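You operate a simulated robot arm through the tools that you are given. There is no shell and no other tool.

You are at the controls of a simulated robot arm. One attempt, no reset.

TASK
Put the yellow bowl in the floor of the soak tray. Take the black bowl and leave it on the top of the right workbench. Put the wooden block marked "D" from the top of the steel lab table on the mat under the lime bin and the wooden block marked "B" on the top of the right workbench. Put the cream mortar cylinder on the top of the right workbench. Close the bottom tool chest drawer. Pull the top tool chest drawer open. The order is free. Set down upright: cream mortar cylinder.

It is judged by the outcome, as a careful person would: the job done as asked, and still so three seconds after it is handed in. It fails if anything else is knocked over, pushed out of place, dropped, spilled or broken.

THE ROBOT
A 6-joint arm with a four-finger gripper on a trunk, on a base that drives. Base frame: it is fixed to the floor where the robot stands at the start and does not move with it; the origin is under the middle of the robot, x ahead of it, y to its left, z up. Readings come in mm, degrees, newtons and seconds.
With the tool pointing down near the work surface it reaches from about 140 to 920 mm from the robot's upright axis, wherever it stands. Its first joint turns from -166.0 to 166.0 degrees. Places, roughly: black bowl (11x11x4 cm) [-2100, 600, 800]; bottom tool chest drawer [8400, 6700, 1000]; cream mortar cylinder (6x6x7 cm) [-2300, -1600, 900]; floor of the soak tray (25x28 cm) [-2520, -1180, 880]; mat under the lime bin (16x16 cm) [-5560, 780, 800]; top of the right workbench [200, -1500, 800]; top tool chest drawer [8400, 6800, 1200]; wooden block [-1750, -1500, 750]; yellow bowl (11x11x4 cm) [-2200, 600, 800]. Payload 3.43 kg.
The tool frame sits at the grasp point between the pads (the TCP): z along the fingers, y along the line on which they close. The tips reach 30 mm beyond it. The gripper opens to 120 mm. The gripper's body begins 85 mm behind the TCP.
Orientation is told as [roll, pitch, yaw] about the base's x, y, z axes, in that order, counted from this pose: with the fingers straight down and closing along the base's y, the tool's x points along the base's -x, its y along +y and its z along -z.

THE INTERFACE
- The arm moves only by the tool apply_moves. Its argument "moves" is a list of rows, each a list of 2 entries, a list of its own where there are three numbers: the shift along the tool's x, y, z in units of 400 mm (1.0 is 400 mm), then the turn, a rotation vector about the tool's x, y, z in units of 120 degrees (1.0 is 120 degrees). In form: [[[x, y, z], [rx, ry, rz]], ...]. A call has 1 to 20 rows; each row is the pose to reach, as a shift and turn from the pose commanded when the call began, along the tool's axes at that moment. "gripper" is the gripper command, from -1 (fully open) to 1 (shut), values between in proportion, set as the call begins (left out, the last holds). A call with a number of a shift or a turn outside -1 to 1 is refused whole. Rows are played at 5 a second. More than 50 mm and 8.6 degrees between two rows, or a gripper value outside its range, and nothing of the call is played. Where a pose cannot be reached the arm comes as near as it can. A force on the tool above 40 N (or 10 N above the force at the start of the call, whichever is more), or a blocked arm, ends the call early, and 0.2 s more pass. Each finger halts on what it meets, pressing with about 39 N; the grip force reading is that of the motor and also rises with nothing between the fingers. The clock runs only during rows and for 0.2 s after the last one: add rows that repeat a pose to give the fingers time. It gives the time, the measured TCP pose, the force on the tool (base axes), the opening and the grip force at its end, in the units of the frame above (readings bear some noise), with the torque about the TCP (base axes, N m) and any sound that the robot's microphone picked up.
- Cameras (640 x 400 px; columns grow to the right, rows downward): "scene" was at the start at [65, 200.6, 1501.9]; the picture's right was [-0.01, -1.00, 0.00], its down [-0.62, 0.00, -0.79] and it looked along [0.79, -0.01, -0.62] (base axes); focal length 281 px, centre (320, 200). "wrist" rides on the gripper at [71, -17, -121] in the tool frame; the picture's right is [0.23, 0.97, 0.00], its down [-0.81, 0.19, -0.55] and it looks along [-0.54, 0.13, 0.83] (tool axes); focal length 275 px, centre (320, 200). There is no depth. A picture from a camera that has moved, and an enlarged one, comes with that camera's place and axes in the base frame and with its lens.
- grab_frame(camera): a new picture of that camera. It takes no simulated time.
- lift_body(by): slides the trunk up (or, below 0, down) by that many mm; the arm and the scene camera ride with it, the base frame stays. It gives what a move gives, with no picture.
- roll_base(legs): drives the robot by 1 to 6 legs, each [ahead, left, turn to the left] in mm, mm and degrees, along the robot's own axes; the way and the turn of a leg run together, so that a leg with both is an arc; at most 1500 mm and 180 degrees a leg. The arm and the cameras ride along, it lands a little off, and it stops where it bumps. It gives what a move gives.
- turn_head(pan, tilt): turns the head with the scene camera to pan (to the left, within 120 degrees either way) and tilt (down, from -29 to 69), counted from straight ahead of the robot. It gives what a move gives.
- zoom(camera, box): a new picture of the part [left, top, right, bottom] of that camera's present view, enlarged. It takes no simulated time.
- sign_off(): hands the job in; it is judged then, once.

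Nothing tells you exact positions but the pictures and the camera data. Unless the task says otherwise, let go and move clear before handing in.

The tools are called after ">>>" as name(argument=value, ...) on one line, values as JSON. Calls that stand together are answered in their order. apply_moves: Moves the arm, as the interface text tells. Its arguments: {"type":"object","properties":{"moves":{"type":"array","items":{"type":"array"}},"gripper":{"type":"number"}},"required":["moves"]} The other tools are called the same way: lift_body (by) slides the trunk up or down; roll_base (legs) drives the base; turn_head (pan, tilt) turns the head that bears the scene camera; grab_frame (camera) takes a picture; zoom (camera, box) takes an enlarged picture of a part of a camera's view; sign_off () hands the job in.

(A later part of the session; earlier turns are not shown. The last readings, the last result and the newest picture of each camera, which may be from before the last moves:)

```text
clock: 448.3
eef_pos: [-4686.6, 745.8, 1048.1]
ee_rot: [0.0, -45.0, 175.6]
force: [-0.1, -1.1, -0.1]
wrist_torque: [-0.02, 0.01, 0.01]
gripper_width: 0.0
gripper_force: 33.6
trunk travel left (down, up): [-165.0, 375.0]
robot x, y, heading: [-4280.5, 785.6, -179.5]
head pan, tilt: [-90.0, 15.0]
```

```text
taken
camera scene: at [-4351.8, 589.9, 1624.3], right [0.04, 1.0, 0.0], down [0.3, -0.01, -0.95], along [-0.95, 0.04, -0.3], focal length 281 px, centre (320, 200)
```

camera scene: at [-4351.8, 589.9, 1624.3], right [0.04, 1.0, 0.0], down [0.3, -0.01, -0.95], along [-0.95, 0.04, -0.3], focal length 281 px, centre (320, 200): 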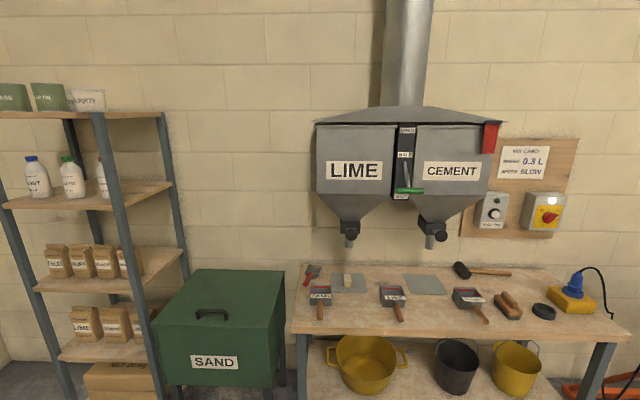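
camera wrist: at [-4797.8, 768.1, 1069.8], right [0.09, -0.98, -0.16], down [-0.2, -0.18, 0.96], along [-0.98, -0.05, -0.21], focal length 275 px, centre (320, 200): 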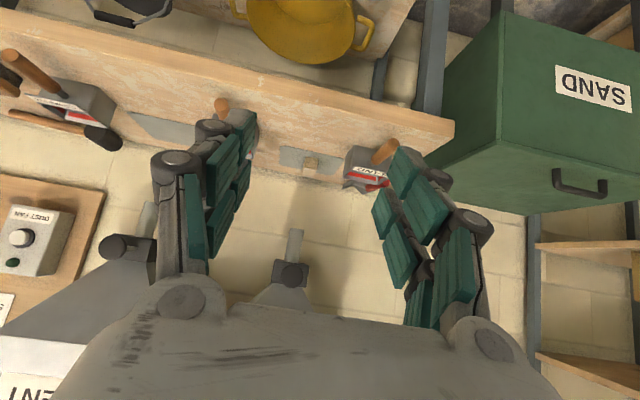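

>>> roll_base(legs=[[0, 0, -179]])

>>> turn_head(pan=0, tilt=10)

>>> grab_frame(camera="scene")

>>> turn_head(pan=60, tilt=10)

>>> grab_frame(camera="scene")

```text
clock: 455.9
eef_pos: [-3874.8, 846.7, 1047.7]
ee_rot: [0.0, -45.0, -1.6]
force: [-0.5, -1.0, 0.1]
wrist_torque: [-0.01, -0.01, -0.01]
gripper_width: 0.0
gripper_force: 33.3
trunk travel left (down, up): [-165.0, 375.0]
robot x, y, heading: [-4277.2, 786.7, 3.6]
head pan, tilt: [-90.0, 15.0]
```

```text
clock: 457.6
eef_pos: [-3874.9, 846.0, 1047.8]
ee_rot: [0.0, -45.1, -1.5]
force: [-0.4, -0.2, -0.4]
wrist_torque: [0.01, -0.02, 0.04]
gripper_width: 0.0
gripper_force: 33.4
trunk travel left (down, up): [-165.0, 375.0]
robot x, y, heading: [-4282.6, 786.2, 3.7]
head pan, tilt: [0.0, 10.0]
```

```text
taken
camera scene: at [-4221.0, 990.4, 1636.7], right [0.06, -1.0, 0.0], down [-0.17, -0.01, -0.98], along [0.98, 0.06, -0.17], focal length 281 px, centre (320, 200)
```

scene: 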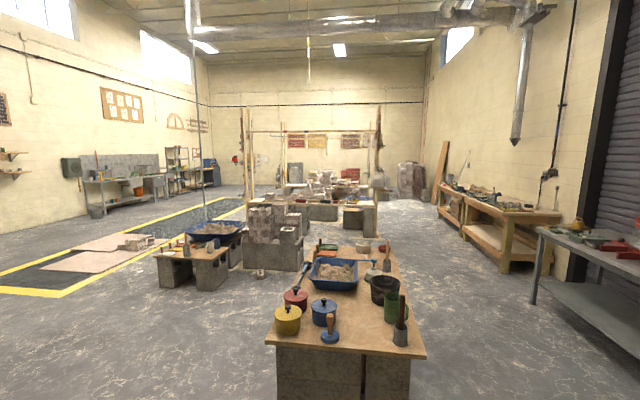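

```text
clock: 458.9
eef_pos: [-3874.8, 846.3, 1047.1]
ee_rot: [0.1, -45.0, -1.5]
force: [0.6, -0.4, 0.2]
wrist_torque: [0.01, 0.03, -0.01]
gripper_width: 0.1
gripper_force: 33.1
trunk travel left (down, up): [-165.0, 375.0]
robot x, y, heading: [-4280.2, 783.4, 4.0]
head pan, tilt: [60.0, 10.0]
```

```text
taken
camera scene: at [-4247.5, 1049.8, 1632.4], right [0.7, -0.71, 0.0], down [-0.16, -0.15, -0.98], along [0.69, 0.69, -0.22], focal length 281 px, centre (320, 200)
```

scene: 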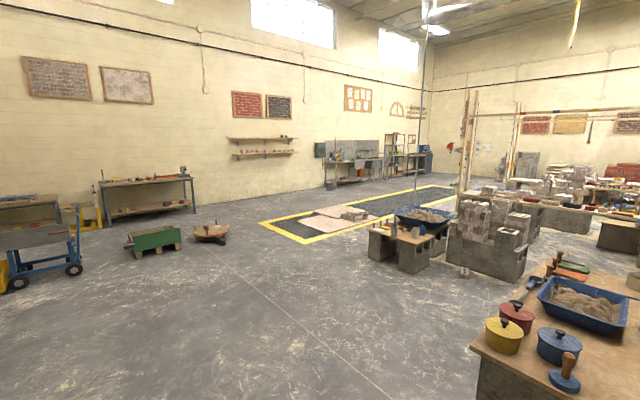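

I can see the whole room: the blue tool chest is in the far-left corner. I'll go around the yellow-bordered zone via the aisle near the left wall.

>>> roll_base(legs=[[0, 0, 55], [1500, 0, 0], [1500, 0, 0]])

>>> turn_head(pan=0, tilt=18)

>>> grab_frame(camera="scene")

```text
clock: 475.8
eef_pos: [-2518.3, 3718.6, 1047.3]
ee_rot: [0.0, -45.1, 52.5]
force: [-0.5, 0.5, 0.4]
wrist_torque: [0.01, 0.05, 0.05]
gripper_width: 0.0
gripper_force: 33.4
trunk travel left (down, up): [-165.0, 375.0]
robot x, y, heading: [-2705.9, 3352.9, 57.7]
head pan, tilt: [60.0, 10.0]
```

```text
clock: 477.1
eef_pos: [-2518.4, 3717.8, 1047.2]
ee_rot: [0.0, -45.0, 52.6]
force: [0.0, -0.5, 0.7]
wrist_torque: [-0.03, 0.03, -0.01]
gripper_width: 0.4
gripper_force: 33.8
trunk travel left (down, up): [-165.0, 375.0]
robot x, y, heading: [-2704.7, 3356.2, 57.9]
head pan, tilt: [0.0, 18.0]
```

```text
taken
camera scene: at [-2838.1, 3524.6, 1623.7], right [0.85, -0.53, 0.0], down [-0.16, -0.26, -0.95], along [0.51, 0.8, -0.31], focal length 281 px, centre (320, 200)
```

scene: 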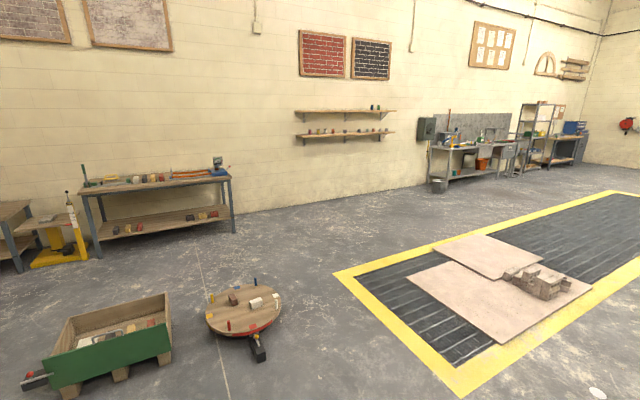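

>>> roll_base(legs=[[0, 0, -5.9], [1400, 0, 0], [310, 0, 0], [0, 0, 38]])

>>> turn_head(pan=0, tilt=35)

>>> grab_frame(camera="scene")

```text
clock: 488.1
eef_pos: [-1666.2, 5105.7, 1046.5]
ee_rot: [-0.1, -45.0, 84.1]
force: [-0.4, 0.5, -0.8]
wrist_torque: [-0.04, 0.0, 0.03]
gripper_width: 0.1
gripper_force: 33.4
trunk travel left (down, up): [-165.0, 375.0]
robot x, y, heading: [-1637.1, 4698.8, 89.4]
head pan, tilt: [0.0, 18.0]
```

```text
clock: 488.9
eef_pos: [-1667.0, 5105.8, 1048.3]
ee_rot: [0.1, -45.0, 83.9]
force: [-0.1, 0.0, 0.0]
wrist_torque: [0.04, -0.01, -0.01]
gripper_width: 0.1
gripper_force: 33.2
trunk travel left (down, up): [-165.0, 375.0]
robot x, y, heading: [-1634.6, 4696.3, 89.4]
head pan, tilt: [0.0, 35.0]
```

```text
taken
camera scene: at [-1837.7, 4769.6, 1596.6], right [1.0, -0.01, 0.0], down [-0.01, -0.57, -0.82], along [0.01, 0.82, -0.57], focal length 281 px, centre (320, 200)
```

scene: 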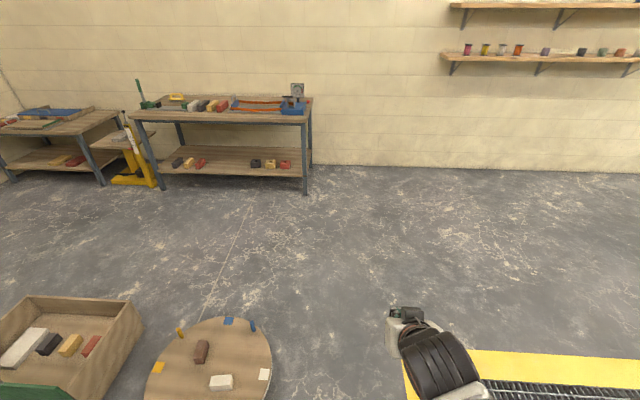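

>>> roll_base(legs=[[1450, 0, 0], [80, 0, 0], [0, 0, -90]])

>>> turn_head(pan=0, tilt=15)

>>> grab_frame(camera="scene")

```text
clock: 500.5
eef_pos: [-1216.4, 6257.6, 1048.1]
ee_rot: [0.0, -45.0, -4.6]
force: [-0.1, -0.3, 0.1]
wrist_torque: [-0.02, 0.0, -0.02]
gripper_width: 0.0
gripper_force: 33.5
trunk travel left (down, up): [-165.0, 375.0]
robot x, y, heading: [-1622.8, 6215.5, 0.8]
head pan, tilt: [0.0, 35.0]
```

```text
clock: 501.4
eef_pos: [-1215.8, 6257.1, 1048.1]
ee_rot: [-0.1, -45.0, -4.6]
force: [0.6, 0.5, -0.2]
wrist_torque: [0.0, 0.01, 0.0]
gripper_width: 0.3
gripper_force: 32.8
trunk travel left (down, up): [-165.0, 375.0]
robot x, y, heading: [-1621.7, 6216.5, 0.6]
head pan, tilt: [0.0, 15.0]
```

```text
taken
camera scene: at [-1553.5, 6419.6, 1628.5], right [0.01, -1.0, 0.0], down [-0.26, 0.0, -0.97], along [0.97, 0.01, -0.26], focal length 281 px, centre (320, 200)
```

scene: 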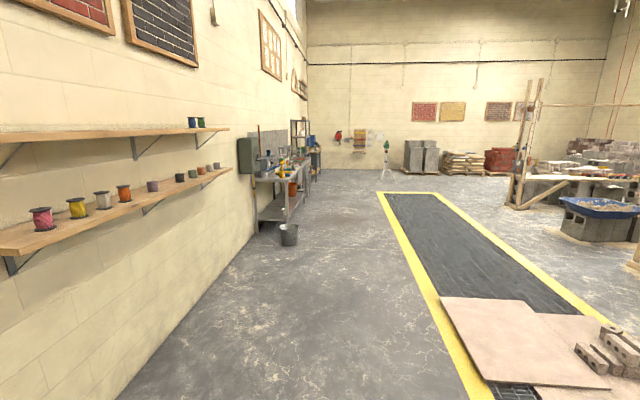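

>>> roll_base(legs=[[0, 0, -1], [1500, 0, 0], [1500, 0, 0], [1500, 0, 0]])

>>> grab_frame(camera="scene")

```text
clock: 523.4
eef_pos: [3326.7, 6062.5, 1048.0]
ee_rot: [0.0, -45.0, -9.2]
force: [-1.0, 0.2, 0.4]
wrist_torque: [0.0, -0.03, 0.03]
gripper_width: 0.2
gripper_force: 34.0
trunk travel left (down, up): [-165.0, 375.0]
robot x, y, heading: [2916.7, 6053.7, -4.0]
head pan, tilt: [0.0, 15.0]
```

```text
taken
camera scene: at [3003.2, 6251.5, 1628.6], right [-0.07, -1.0, 0.0], down [-0.26, 0.02, -0.97], along [0.96, -0.07, -0.26], focal length 281 px, centre (320, 200)
```

scene: 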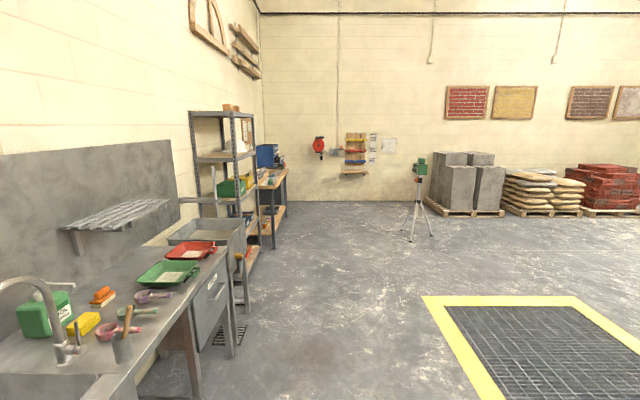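

>>> roll_base(legs=[[0, 0, 4.5], [1500, 0, 0], [1500, 0, 0], [1200, 0, 0]])

>>> turn_head(pan=30, tilt=20)

>>> grab_frame(camera="scene")

```text
clock: 544.1
eef_pos: [7546.9, 6031.0, 1048.0]
ee_rot: [0.0, -45.0, -7.2]
force: [0.5, -0.5, -0.1]
wrist_torque: [0.0, 0.0, -0.02]
gripper_width: 0.0
gripper_force: 33.0
trunk travel left (down, up): [-165.0, 375.0]
robot x, y, heading: [7140.4, 6005.9, -2.1]
head pan, tilt: [0.0, 15.0]
```

```text
clock: 545.0
eef_pos: [7545.6, 6031.5, 1046.8]
ee_rot: [0.1, -45.0, -7.3]
force: [0.2, 1.0, 0.1]
wrist_torque: [-0.02, -0.02, 0.0]
gripper_width: 0.1
gripper_force: 33.8
trunk travel left (down, up): [-165.0, 375.0]
robot x, y, heading: [7140.1, 6007.3, -2.2]
head pan, tilt: [30.0, 20.0]
```

```text
taken
camera scene: at [7206.3, 6256.4, 1620.4], right [0.47, -0.88, 0.0], down [-0.3, -0.16, -0.94], along [0.83, 0.44, -0.34], focal length 281 px, centre (320, 200)
```

scene: 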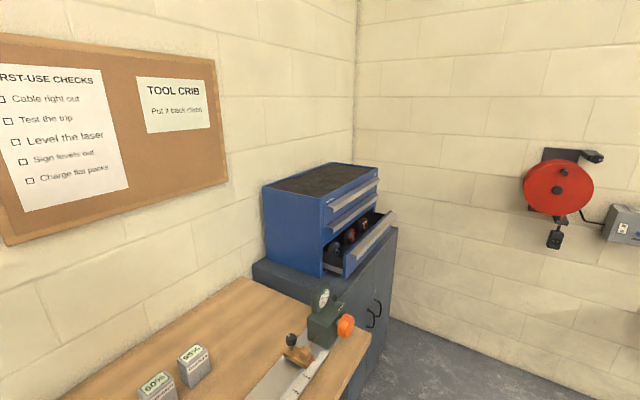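

>>> zoom(camera="scene", box=[240, 140, 420, 300])

```text
2.50 times, centred on (330, 220) of scene
camera zoom: at [7206.3, 6256.4, 1620.4], right [0.47, -0.88, 0.0], down [-0.3, -0.16, -0.94], along [0.83, 0.44, -0.34], focal length 702 px, centre (295, 150)
```

zoom: 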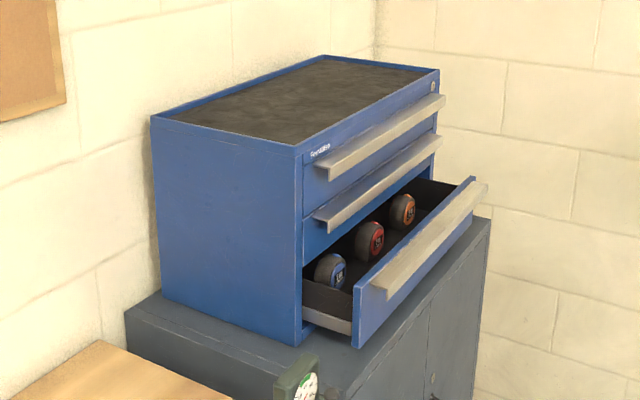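

>>> roll_base(legs=[[1252, -310, 0], [0, 0, 92]])

>>> turn_head(pan=0, tilt=20)

>>> grab_frame(camera="scene")

>>> grab_frame(camera="wrist")

```text
clock: 555.5
eef_pos: [8314.5, 6070.5, 1047.0]
ee_rot: [0.0, -45.0, 87.5]
force: [0.4, 0.2, 0.0]
wrist_torque: [-0.01, -0.01, 0.02]
gripper_width: 0.1
gripper_force: 34.0
trunk travel left (down, up): [-165.0, 375.0]
robot x, y, heading: [8365.0, 5662.5, 92.7]
head pan, tilt: [30.0, 20.0]
```

```text
clock: 556.4
eef_pos: [8314.0, 6072.1, 1047.7]
ee_rot: [0.0, -44.9, 87.6]
force: [0.6, -0.4, -0.1]
wrist_torque: [-0.01, 0.01, 0.02]
gripper_width: 0.0
gripper_force: 34.1
trunk travel left (down, up): [-165.0, 375.0]
robot x, y, heading: [8365.6, 5664.5, 92.4]
head pan, tilt: [0.0, 20.0]
```

```text
taken
camera scene: at [8163.3, 5730.6, 1620.4], right [1.0, 0.05, 0.0], down [0.02, -0.34, -0.94], along [-0.04, 0.94, -0.34], focal length 281 px, centre (320, 200)
```

scene: 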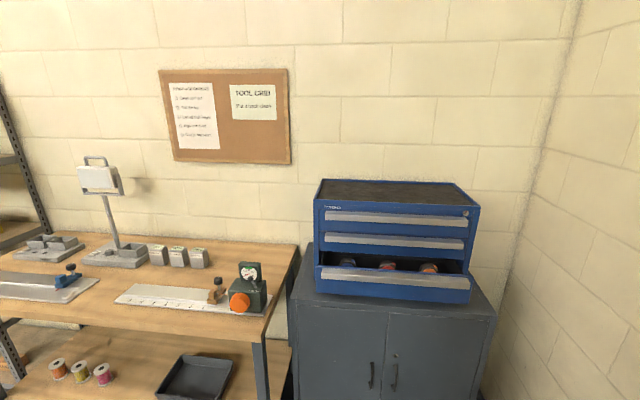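

```text
taken
camera wrist: at [8326.1, 5934.1, 1082.3], right [-0.98, -0.12, -0.16], down [-0.18, 0.19, 0.96], along [-0.08, 0.97, -0.21], focal length 275 px, centre (320, 200)
```

wrist: 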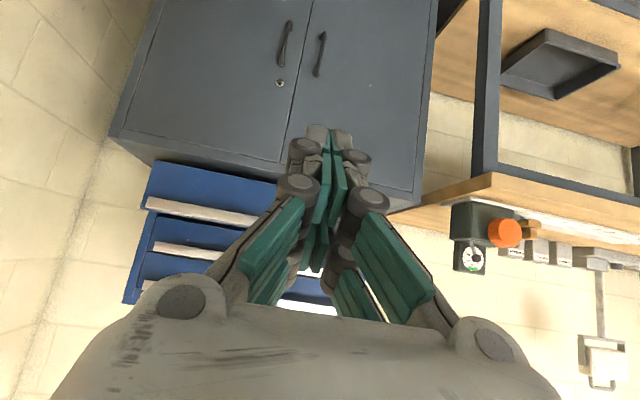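

>>> zoom(camera="scene", box=[290, 160, 510, 320])

```text
2.50 times, centred on (400, 240) of scene
camera zoom: at [8163.3, 5730.6, 1620.4], right [1.0, 0.05, 0.0], down [0.02, -0.34, -0.94], along [-0.04, 0.94, -0.34], focal length 702 px, centre (120, 100)
```

zoom: 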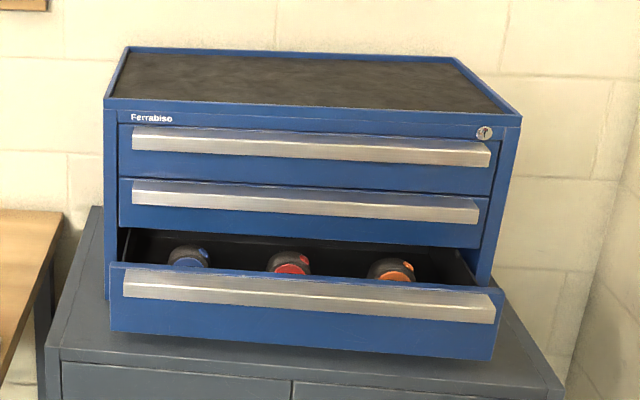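

>>> roll_base(legs=[[0, 0, -6.3], [230, 50, 0]])

>>> turn_head(pan=-10, tilt=35)

>>> grab_frame(camera="scene")

>>> grab_frame(camera="wrist")

```text
clock: 558.7
eef_pos: [8324.2, 6306.4, 1048.2]
ee_rot: [0.0, -45.1, 81.2]
force: [0.5, 0.8, 0.0]
wrist_torque: [-0.01, 0.0, -0.01]
gripper_width: 0.0
gripper_force: 33.3
trunk travel left (down, up): [-165.0, 375.0]
robot x, y, heading: [8334.4, 5894.7, 86.4]
head pan, tilt: [0.0, 20.0]
```

```text
clock: 559.5
eef_pos: [8325.3, 6306.8, 1049.0]
ee_rot: [-0.1, -45.0, 81.1]
force: [0.2, -0.5, 0.0]
wrist_torque: [0.04, 0.0, -0.02]
gripper_width: 0.2
gripper_force: 32.6
trunk travel left (down, up): [-165.0, 375.0]
robot x, y, heading: [8332.5, 5895.3, 86.3]
head pan, tilt: [-10.0, 35.0]
```

```text
taken
camera scene: at [8140.1, 5983.0, 1612.8], right [0.99, -0.1, 0.0], down [-0.04, -0.42, -0.91], along [0.09, 0.9, -0.42], focal length 281 px, centre (320, 200)
```

scene: 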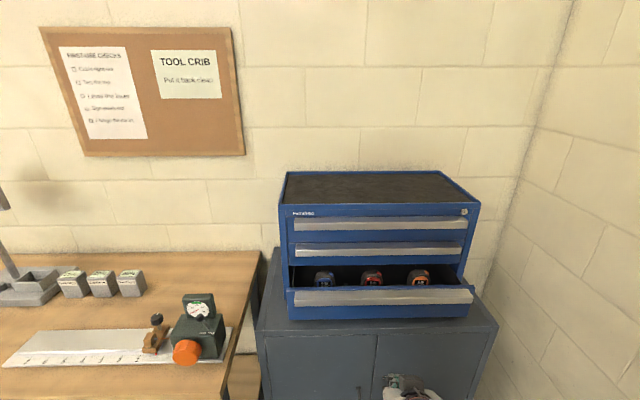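

```text
taken
camera wrist: at [8321.4, 6169.0, 1082.3], right [-0.99, -0.01, -0.16], down [-0.16, 0.21, 0.96], along [0.02, 0.98, -0.21], focal length 275 px, centre (320, 200)
```

wrist: 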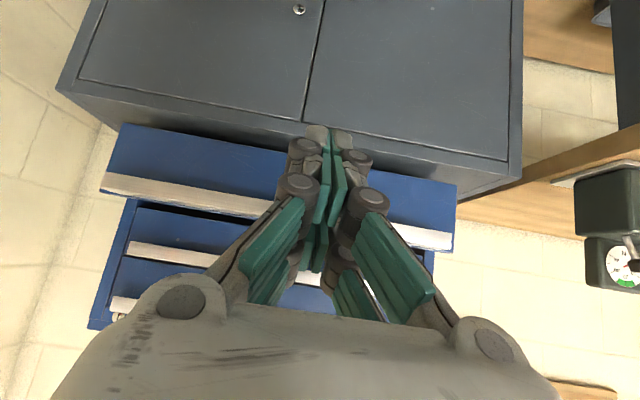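

>>> zoom(camera="wrist", box=[80, 110, 290, 330])

>>> zoom(camera="scene", box=[275, 195, 395, 325])

```text
1.82 times, centred on (185, 220) of wrist
camera zoom: at [8321.4, 6169.0, 1082.3], right [-0.99, -0.01, -0.16], down [-0.16, 0.21, 0.96], along [0.02, 0.98, -0.21], focal length 500 px, centre (566, 164)
```

zoom: 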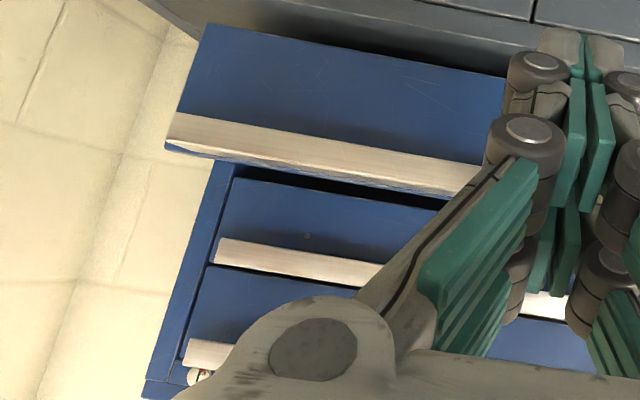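

```text
3.08 times, centred on (335, 260) of scene
camera zoom: at [8140.1, 5983.0, 1612.8], right [0.99, -0.1, 0.0], down [-0.04, -0.42, -0.91], along [0.09, 0.9, -0.42], focal length 864 px, centre (274, 15)
```

zoom: 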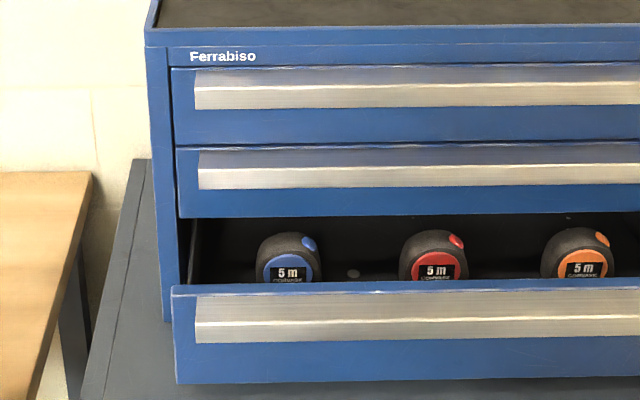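

The drawers have rectangular bar handles (top z≈1193, bottom z≈1000); the bottom drawer sticks out ~100 mm. I'll orient the gripper horizontally with fingers closing vertically – usable for both pushing and pulling.

>>> apply_moves(moves=[[[-0.08, -0.015, 0.088], [0, 0, 0]], [[-0.16, -0.03, 0.175], [0, 0, 0]], [[-0.24, -0.045, 0.262], [0, 0, 0]], [[-0.322, -0.06, 0.35], [0, 0, 0]], [[-0.322, -0.06, 0.35], [0, 0, 0]]])

>>> apply_moves(moves=[[[0, 0, 0], [0, -0.0625, 0]], [[0, 0, 0], [0, -0.125, 0]], [[0, 0, 0], [0, -0.1875, 0]], [[0, 0, 0], [0, -0.25, 0]], [[0, 0, 0], [0, -0.3125, 0]], [[0, 0, 0], [0, -0.375, 0]], [[0, 0, 0], [0, -0.375, 0]]])

>>> grab_frame(camera="scene")

```text
clock: 560.7
eef_pos: [8380.9, 6490.6, 1040.8]
ee_rot: [0.0, -45.0, 81.1]
force: [-0.2, -0.7, -0.9]
wrist_torque: [-0.01, 0.0, 0.0]
gripper_width: 0.0
gripper_force: 33.9
trunk travel left (down, up): [-165.0, 375.0]
robot x, y, heading: [8333.9, 5897.8, 86.0]
head pan, tilt: [-10.0, 35.0]
```

```text
clock: 562.3
eef_pos: [8376.5, 6555.2, 1169.2]
ee_rot: [-33.1, -89.8, 114.2]
force: [0.6, 0.1, 0.0]
wrist_torque: [0.0, -0.03, -0.02]
gripper_width: 0.3
gripper_force: 33.4
out of reach, approached as far as the arm can: row 2, 3, 4, 5, 6, 7
trunk travel left (down, up): [-165.0, 375.0]
robot x, y, heading: [8331.8, 5897.3, 86.1]
head pan, tilt: [-10.0, 35.0]
```

```text
taken
camera scene: at [8151.8, 5977.1, 1596.6], right [0.97, -0.24, 0.0], down [-0.14, -0.56, -0.82], along [0.19, 0.8, -0.57], focal length 281 px, centre (320, 200)
```

scene: 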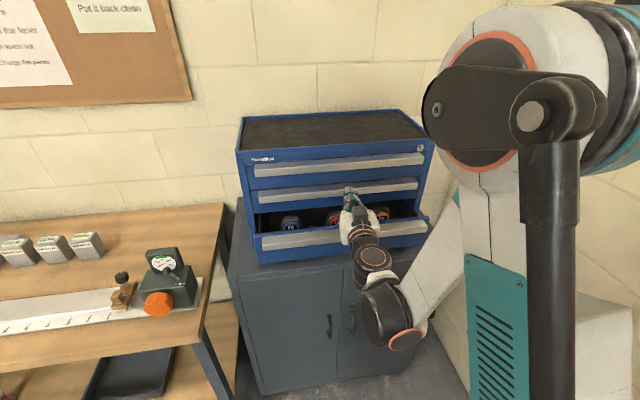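

>>> roll_base(legs=[[-130, 0, 0]])

>>> grab_frame(camera="wrist")

>>> apply_moves(moves=[[[0, 0, 0], [0, 0, 0.07]], [[0, 0, 0], [0, 0, 0.14]], [[0, 0, 0], [0, 0, 0.21]], [[0, 0, 0], [0, 0, 0.28]], [[0, 0, 0], [0, 0, 0.35]], [[0, 0, 0], [0, 0, 0.42]], [[0, 0, 0], [0, 0, 0.49]], [[0, 0, 0], [0, 0, 0.56]], [[0, 0, 0], [0, 0, 0.63]], [[0, 0, 0], [0, 0, 0.69]], [[0, 0, 0], [0, 0, 0.75]], [[0, 0, 0], [0, 0, 0.75]]])

>>> grab_frame(camera="wrist")

>>> grab_frame(camera="scene")

```text
clock: 563.5
eef_pos: [8367.0, 6426.4, 1168.5]
ee_rot: [-26.9, -89.9, 108.1]
force: [-0.1, 0.2, -0.2]
wrist_torque: [-0.01, -0.06, -0.02]
gripper_width: 0.2
gripper_force: 33.6
trunk travel left (down, up): [-165.0, 375.0]
robot x, y, heading: [8323.3, 5767.5, 86.5]
head pan, tilt: [-10.0, 35.0]
```

```text
taken
camera wrist: at [8366.4, 6304.4, 1097.5], right [-0.96, 0.15, -0.23], down [-0.27, -0.52, 0.81], along [0.0, 0.84, 0.54], focal length 275 px, centre (320, 200)
```

wrist: 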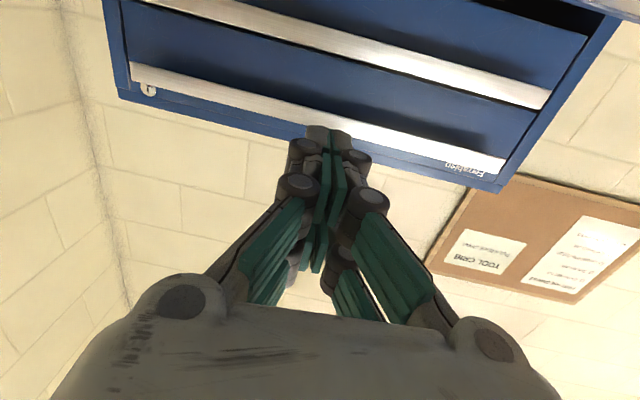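

```text
clock: 566.1
eef_pos: [8361.9, 6427.1, 1159.1]
ee_rot: [87.7, -0.2, -6.7]
force: [-0.2, 0.3, 0.2]
wrist_torque: [0.01, -0.02, -0.01]
gripper_width: 0.0
gripper_force: 33.4
out of reach, approached as far as the arm can: row 11, 12
trunk travel left (down, up): [-165.0, 375.0]
robot x, y, heading: [8324.3, 5766.3, 86.6]
head pan, tilt: [-10.0, 35.0]
```

```text
taken
camera wrist: at [8277.2, 6314.2, 1147.5], right [-0.23, 0.07, 0.97], down [0.74, -0.64, 0.22], along [0.63, 0.77, 0.09], focal length 275 px, centre (320, 200)
```

wrist: 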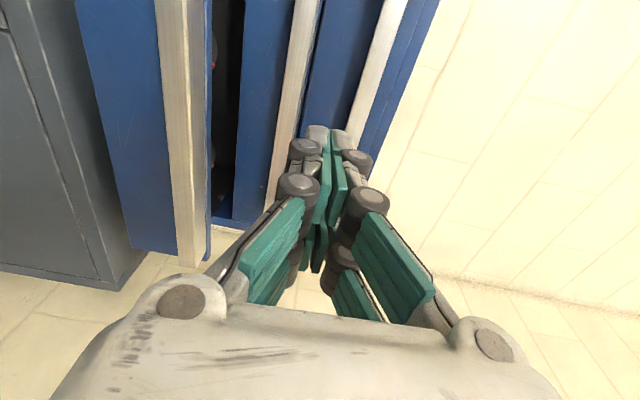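

```text
taken
camera scene: at [8143.5, 5848.2, 1596.6], right [0.97, -0.23, 0.0], down [-0.13, -0.56, -0.82], along [0.19, 0.8, -0.57], focal length 281 px, centre (320, 200)
```

scene: 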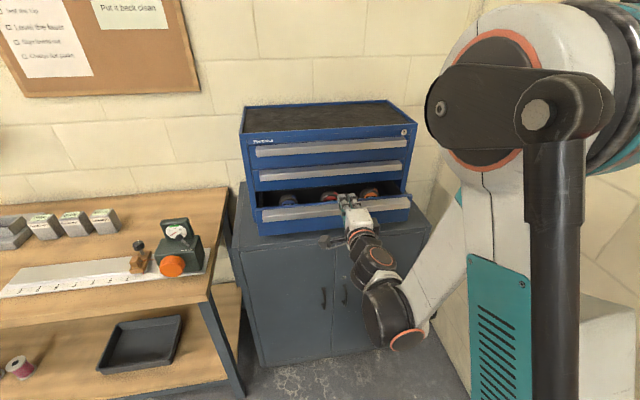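

>>> lift_body(by=-155)

>>> grab_frame(camera="wrist")

>>> grab_frame(camera="scene")

```text
clock: 567.9
eef_pos: [8361.6, 6427.0, 1005.8]
ee_rot: [87.6, -0.2, -6.6]
force: [-0.5, 0.7, -0.7]
wrist_torque: [0.0, 0.01, -0.02]
gripper_width: 0.0
gripper_force: 33.0
trunk travel left (down, up): [-10.0, 530.0]
robot x, y, heading: [8325.4, 5767.6, 86.3]
head pan, tilt: [-10.0, 35.0]
```

```text
taken
camera wrist: at [8277.2, 6314.2, 992.6], right [-0.23, 0.07, 0.97], down [0.74, -0.64, 0.22], along [0.63, 0.77, 0.09], focal length 275 px, centre (320, 200)
```

wrist: 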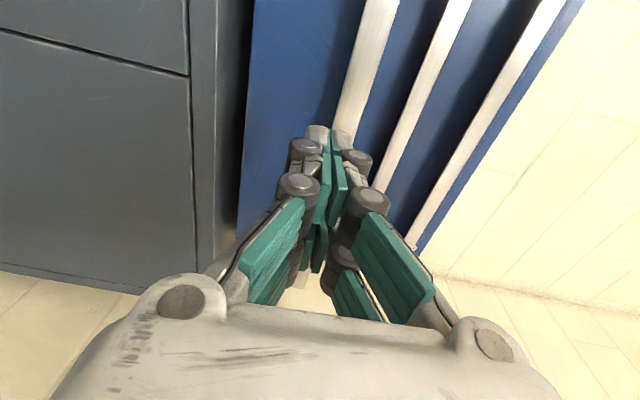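

```text
taken
camera scene: at [8143.5, 5848.2, 1441.7], right [0.97, -0.23, 0.0], down [-0.13, -0.56, -0.82], along [0.19, 0.8, -0.57], focal length 281 px, centre (320, 200)
```

scene: 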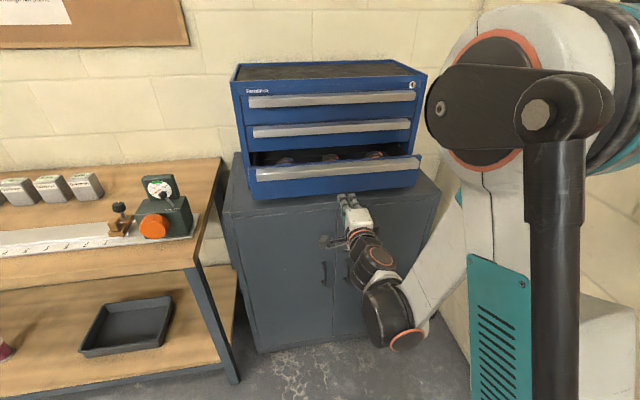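

>>> lift_body(by=-9)

>>> apply_moves(moves=[[[0.0055, 0.0045, 0.112], [0, 0, 0]], [[0.011, 0.009, 0.224], [0, 0, 0]], [[0.0155, 0.0125, 0.312], [0, 0, 0]], [[0.0155, 0.0125, 0.312], [0, 0, 0]]])

>>> grab_frame(camera="wrist")

>>> grab_frame(camera="scene")

```text
clock: 568.5
eef_pos: [8361.7, 6427.8, 994.8]
ee_rot: [87.6, -0.2, -6.7]
force: [0.1, 0.5, 0.7]
wrist_torque: [-0.03, -0.02, 0.01]
gripper_width: 0.2
gripper_force: 33.2
trunk travel left (down, up): [-1.0, 539.0]
robot x, y, heading: [8323.7, 5770.6, 86.3]
head pan, tilt: [-10.0, 35.0]
```

```text
clock: 569.5
eef_pos: [8371.7, 6552.5, 993.3]
ee_rot: [87.6, -0.2, -6.8]
force: [-0.1, -0.5, -0.6]
wrist_torque: [0.04, 0.02, -0.03]
gripper_width: 0.1
gripper_force: 33.0
trunk travel left (down, up): [-1.0, 539.0]
robot x, y, heading: [8324.4, 5766.2, 86.5]
head pan, tilt: [-10.0, 35.0]
```

```text
taken
camera wrist: at [8287.6, 6440.4, 981.1], right [-0.23, 0.07, 0.97], down [0.74, -0.64, 0.22], along [0.63, 0.77, 0.09], focal length 275 px, centre (320, 200)
```

wrist: 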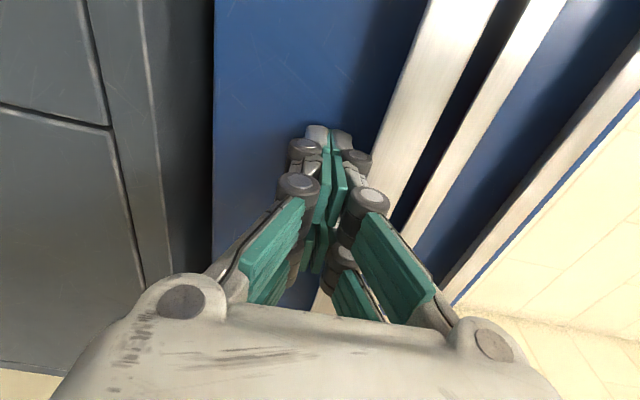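

```text
taken
camera scene: at [8143.5, 5848.7, 1432.5], right [0.97, -0.23, 0.0], down [-0.13, -0.56, -0.82], along [0.19, 0.8, -0.57], focal length 281 px, centre (320, 200)
```

scene: 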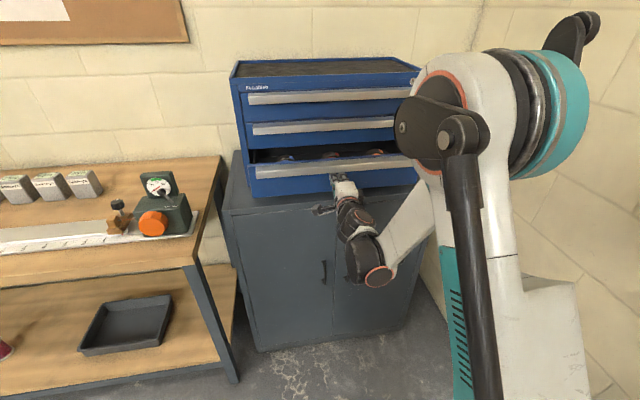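

>>> apply_moves(moves=[[[0.0025, 0.002, 0.05], [0, 0, 0]], [[0.005, 0.004, 0.1], [0, 0, 0]], [[0.0075, 0.006, 0.15], [0, 0, 0]], [[0.01, 0.008, 0.2], [0, 0, 0]], [[0.0125, 0.01, 0.25], [0, 0, 0]], [[0.0125, 0.01, 0.25], [0, 0, 0]]])

>>> grab_frame(camera="wrist")

>>> grab_frame(camera="scene")

```text
clock: 570.9
eef_pos: [8377.0, 6654.2, 995.0]
ee_rot: [87.6, -0.2, -6.7]
force: [0.2, -1.0, 0.2]
wrist_torque: [0.02, 0.0, -0.01]
gripper_width: 0.2
gripper_force: 33.3
trunk travel left (down, up): [-1.0, 539.0]
robot x, y, heading: [8327.0, 5771.3, 86.4]
head pan, tilt: [-10.0, 35.0]
```

```text
taken
camera wrist: at [8293.4, 6540.0, 982.2], right [-0.23, 0.07, 0.97], down [0.74, -0.64, 0.22], along [0.63, 0.77, 0.09], focal length 275 px, centre (320, 200)
```

wrist: 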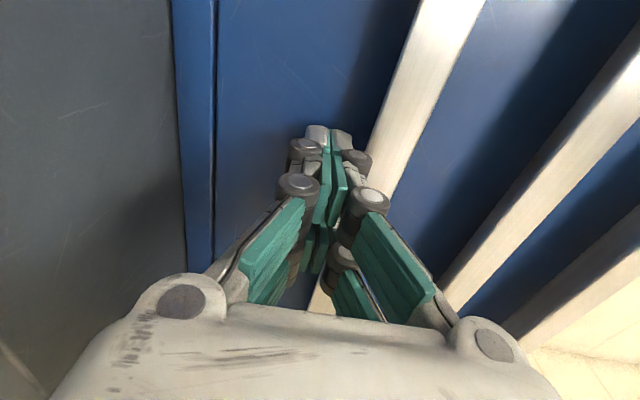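

```text
taken
camera scene: at [8143.5, 5848.7, 1432.6], right [0.97, -0.23, 0.0], down [-0.13, -0.56, -0.82], along [0.19, 0.8, -0.57], focal length 281 px, centre (320, 200)
```

scene: 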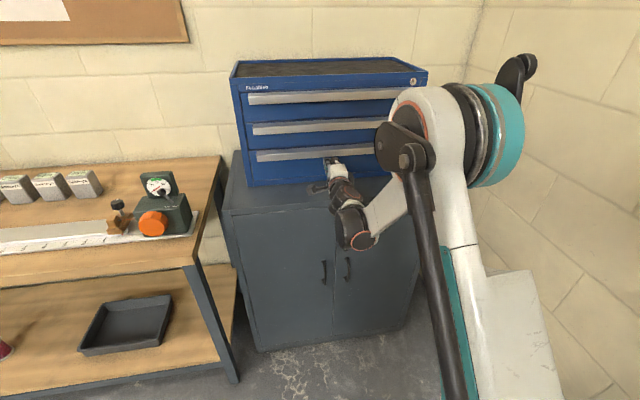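

>>> zoom(camera="scene", box=[220, 50, 440, 210])

>>> apply_moves(moves=[[[0.0013, 0.001, 0.0125], [0, 0, 0]], [[0.0013, 0.001, 0.025], [0, 0, 0]], [[0.002, 0.0015, 0.0375], [0, 0, 0]], [[0.0025, 0.002, 0.05], [0, 0, 0]], [[0.0025, 0.002, 0.05], [0, 0, 0]]])

>>> zoom(camera="scene", box=[220, 50, 440, 210])

```text
2.50 times, centred on (330, 130) of scene
camera zoom: at [8143.5, 5848.7, 1432.6], right [0.97, -0.23, 0.0], down [-0.13, -0.56, -0.82], along [0.19, 0.8, -0.57], focal length 702 px, centre (295, 375)
```

zoom: 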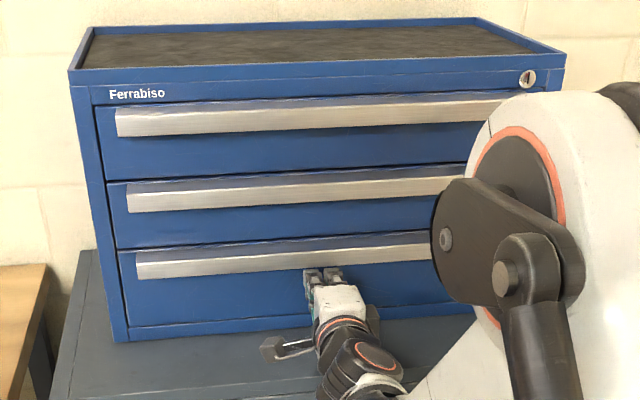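

```text
clock: 572.3
eef_pos: [8378.9, 6670.2, 995.1]
ee_rot: [87.6, -0.1, -6.8]
force: [-0.8, -8.6, -8.6]
wrist_torque: [0.07, 0.01, 0.23]
gripper_width: 0.0
gripper_force: 33.3
trunk travel left (down, up): [-1.0, 539.0]
robot x, y, heading: [8324.9, 5770.7, 86.6]
head pan, tilt: [-10.0, 35.0]
stopped in row 5: the force on the tool passed its limit at 41 N (the readings are from after the stop); the commanded pose is now the measured one
```

```text
2.50 times, centred on (330, 130) of scene
camera zoom: at [8143.3, 5848.1, 1432.7], right [0.97, -0.23, 0.0], down [-0.13, -0.56, -0.82], along [0.19, 0.8, -0.57], focal length 702 px, centre (295, 375)
```

zoom: 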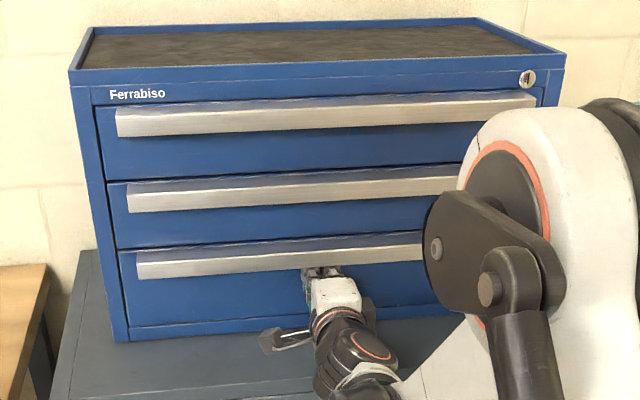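

Bottom drawer is shut. Backing off, then raising to the top drawer's handle.

>>> apply_moves(moves=[[[0, 0, -0.1], [0, 0, 0]], [[0, 0, -0.2], [0, 0, 0]], [[0, 0, -0.3], [0, 0, 0]], [[0, 0, -0.4], [0, 0, 0]], [[0, 0, -0.4], [0, 0, 0]]])

>>> lift_body(by=213)

>>> grab_frame(camera="wrist")

>>> grab_frame(camera="scene")

```text
clock: 573.5
eef_pos: [8359.2, 6512.3, 1003.3]
ee_rot: [87.6, -0.2, -6.8]
force: [-0.1, -0.1, 0.6]
wrist_torque: [0.01, 0.01, -0.04]
gripper_width: 0.0
gripper_force: 33.2
trunk travel left (down, up): [-1.0, 539.0]
robot x, y, heading: [8326.0, 5767.2, 86.7]
head pan, tilt: [-10.0, 35.0]
```

```text
clock: 575.8
eef_pos: [8358.8, 6512.4, 1213.4]
ee_rot: [87.5, -0.2, -6.7]
force: [-0.1, -0.4, -0.6]
wrist_torque: [0.01, 0.01, -0.03]
gripper_width: 0.0
gripper_force: 33.3
trunk travel left (down, up): [-214.0, 326.0]
robot x, y, heading: [8323.9, 5769.2, 86.7]
head pan, tilt: [-10.0, 35.0]
```

```text
taken
camera wrist: at [8274.4, 6400.1, 1202.7], right [-0.23, 0.07, 0.97], down [0.74, -0.64, 0.22], along [0.63, 0.77, 0.09], focal length 275 px, centre (320, 200)
```

wrist: 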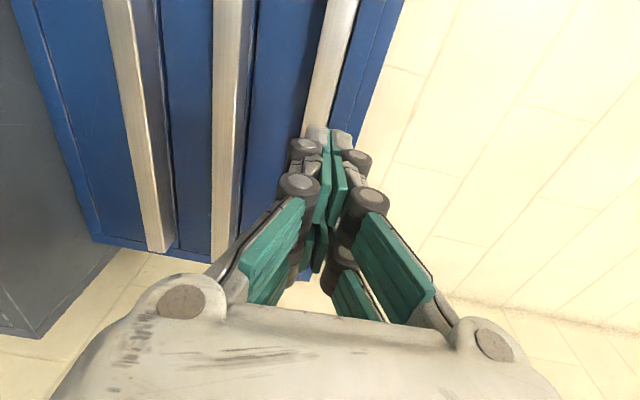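

```text
taken
camera scene: at [8143.4, 5848.1, 1645.5], right [0.97, -0.23, 0.0], down [-0.13, -0.56, -0.82], along [0.19, 0.8, -0.57], focal length 281 px, centre (320, 200)
```

scene: 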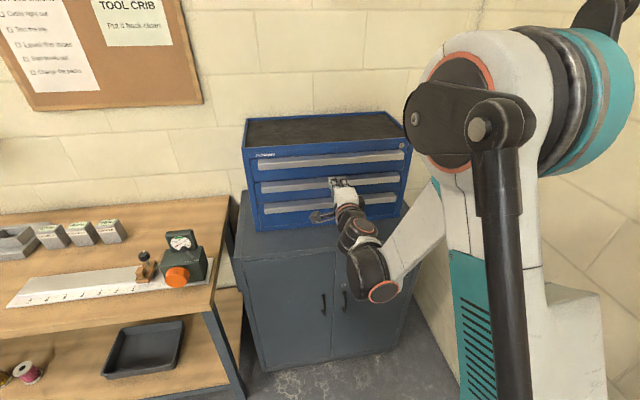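

>>> zoom(camera="wrist", box=[240, 60, 400, 160])

```text
4.00 times, centred on (320, 110) of wrist
camera zoom: at [8274.4, 6400.1, 1202.7], right [-0.23, 0.07, 0.97], down [0.74, -0.64, 0.22], along [0.63, 0.77, 0.09], focal length 1101 px, centre (320, 560)
```

zoom: 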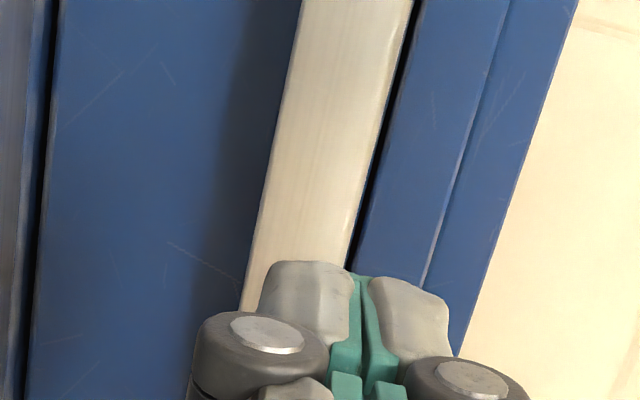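

>>> apply_moves(moves=[[[0.0045, 0, 0.092], [0, 0, 0]], [[0.009, 0, 0.183], [0, 0, 0]], [[0.0135, 0, 0.275], [0, 0, 0]], [[0.0135, 0, 0.275], [0, 0, 0]]], gripper=0)

>>> grab_frame(camera="wrist")

>>> zoom(camera="scene", box=[230, 100, 430, 240])

```text
clock: 576.8
eef_pos: [8367.9, 6623.3, 1207.2]
ee_rot: [87.6, -0.1, -6.8]
force: [-0.1, -0.4, -0.5]
wrist_torque: [-0.01, 0.0, 0.01]
gripper_width: 59.9
gripper_force: 0.0
trunk travel left (down, up): [-214.0, 326.0]
robot x, y, heading: [8326.8, 5767.5, 86.4]
head pan, tilt: [-10.0, 35.0]
```

```text
taken
camera wrist: at [8283.6, 6510.0, 1195.3], right [-0.23, 0.07, 0.97], down [0.74, -0.64, 0.22], along [0.63, 0.77, 0.09], focal length 275 px, centre (320, 200)
```

wrist: 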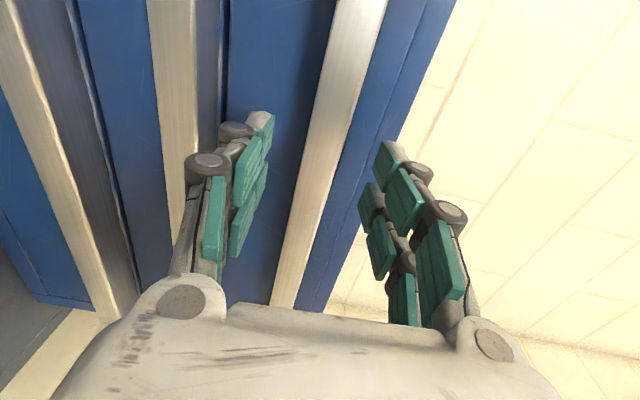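

```text
2.86 times, centred on (330, 170) of scene
camera zoom: at [8143.5, 5848.4, 1645.6], right [0.97, -0.23, 0.0], down [-0.13, -0.56, -0.82], along [0.19, 0.8, -0.57], focal length 803 px, centre (291, 286)
```

zoom: 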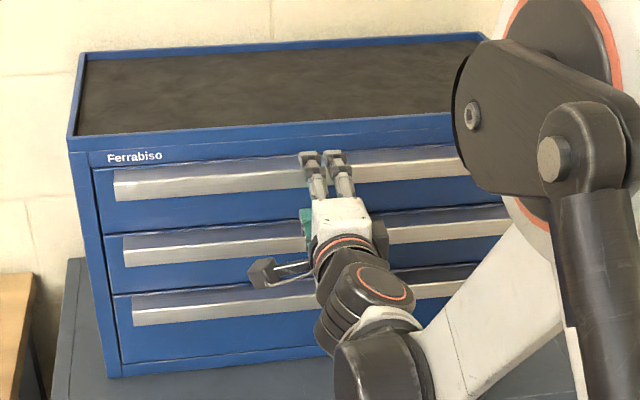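

>>> apply_moves(moves=[[[0.0024, 0.003, 0.05], [0, 0, 0]], [[0.0049, 0.005, 0.1], [0, 0, 0]], [[0.0049, 0.005, 0.1], [0, 0, 0]]])

>>> grab_frame(camera="wrist")

>>> zoom(camera="scene", box=[280, 120, 380, 200])

```text
clock: 577.5
eef_pos: [8370.8, 6661.5, 1210.2]
ee_rot: [87.6, -0.2, -6.9]
force: [-0.1, 1.0, -0.2]
wrist_torque: [-0.03, 0.02, 0.01]
gripper_width: 60.0
gripper_force: 0.1
trunk travel left (down, up): [-214.0, 326.0]
robot x, y, heading: [8328.1, 5767.2, 86.4]
head pan, tilt: [-10.0, 35.0]
```

```text
taken
camera wrist: at [8286.6, 6548.9, 1198.0], right [-0.23, 0.07, 0.97], down [0.74, -0.64, 0.22], along [0.63, 0.77, 0.09], focal length 275 px, centre (320, 200)
```

wrist: 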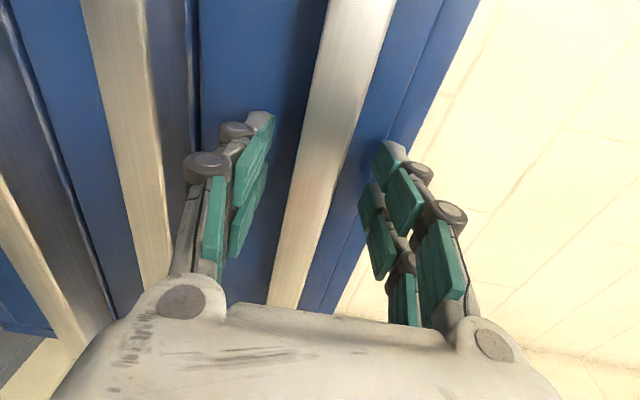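

```text
5.00 times, centred on (330, 160) of scene
camera zoom: at [8143.4, 5848.2, 1645.6], right [0.97, -0.23, 0.0], down [-0.13, -0.56, -0.82], along [0.19, 0.8, -0.57], focal length 1405 px, centre (270, 400)
```

zoom: 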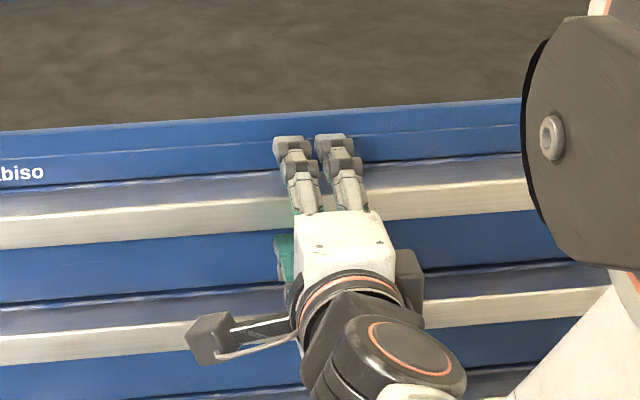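

>>> apply_moves(moves=[[[0.0008, 0.001, 0.015], [0, 0, 0]], [[0.0015, 0.0015, 0.03], [0, 0, 0]], [[0.0015, 0.0015, 0.03], [0, 0, 0]]])

>>> apply_moves(moves=[[[0.0004, 0.0005, 0.0075], [0, 0, 0]], [[0.0008, 0.0008, 0.015], [0, 0, 0]], [[0.0008, 0.0008, 0.015], [0, 0, 0]]])

>>> grab_frame(camera="wrist")

```text
clock: 578.4
eef_pos: [8370.4, 6671.1, 1212.9]
ee_rot: [87.7, -0.1, -6.8]
force: [-2.0, -20.0, 4.2]
wrist_torque: [0.8, -0.02, 0.14]
gripper_width: 66.3
gripper_force: 4.4
trunk travel left (down, up): [-214.0, 326.0]
robot x, y, heading: [8323.5, 5768.9, 86.4]
head pan, tilt: [-10.0, 35.0]
```

```text
clock: 579.1
eef_pos: [8371.6, 6675.6, 1213.9]
ee_rot: [87.8, -0.1, -6.9]
force: [2.1, -37.5, -1.9]
wrist_torque: [-0.61, -0.06, 0.34]
gripper_width: 77.5
gripper_force: 13.0
trunk travel left (down, up): [-214.0, 326.0]
robot x, y, heading: [8324.5, 5768.9, 86.4]
head pan, tilt: [-10.0, 35.0]
```

```text
taken
camera wrist: at [8286.7, 6563.3, 1201.1], right [-0.23, 0.07, 0.97], down [0.74, -0.64, 0.22], along [0.63, 0.77, 0.1], focal length 275 px, centre (320, 200)
```

wrist: 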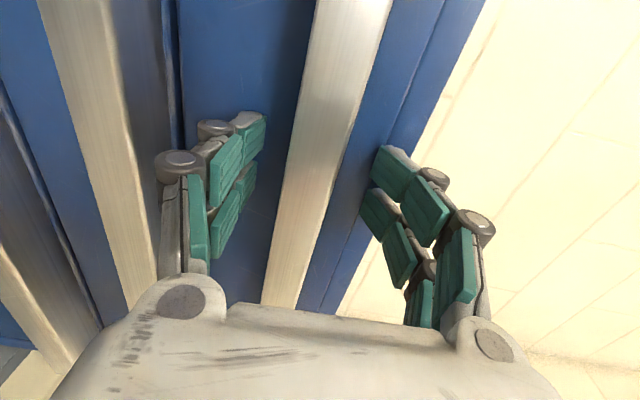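

>>> apply_moves(moves=[[[-0.0005, -0.005, -0.012], [0, 0, 0]], [[-0.001, -0.01, -0.024], [0, 0, 0]], [[-0.001, -0.01, -0.024], [0, 0, 0]]], gripper=0)

>>> apply_moves(moves=[[[0, 0, 0], [0, 0, 0]], [[0, 0, 0], [0, 0, 0]], [[0, 0, 0], [0, 0, 0]], [[0, 0, 0], [0, 0, 0]]], gripper=1)

>>> grab_frame(camera="wrist")

```text
clock: 580.0
eef_pos: [8370.0, 6670.0, 1208.0]
ee_rot: [87.6, -0.2, -6.8]
force: [-0.4, -6.5, 0.2]
wrist_torque: [0.26, -0.01, 0.11]
gripper_width: 61.8
gripper_force: 1.8
trunk travel left (down, up): [-214.0, 326.0]
robot x, y, heading: [8324.8, 5765.8, 86.4]
head pan, tilt: [-10.0, 35.0]
```

```text
clock: 581.0
eef_pos: [8367.9, 6669.1, 1209.7]
ee_rot: [87.6, -0.2, -6.8]
force: [-2.7, -27.1, -18.3]
wrist_torque: [1.38, 0.96, 0.29]
gripper_width: 24.5
gripper_force: 44.7
trunk travel left (down, up): [-214.0, 326.0]
robot x, y, heading: [8323.2, 5769.4, 86.5]
head pan, tilt: [-10.0, 35.0]
```

```text
taken
camera wrist: at [8284.6, 6555.9, 1195.7], right [-0.23, 0.07, 0.97], down [0.74, -0.64, 0.22], along [0.63, 0.77, 0.09], focal length 275 px, centre (320, 200)
```

wrist: 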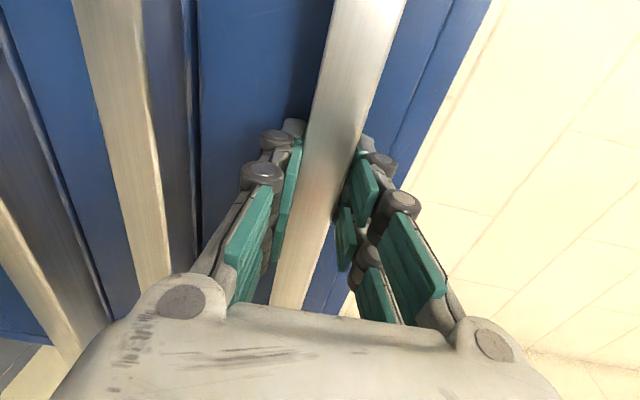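

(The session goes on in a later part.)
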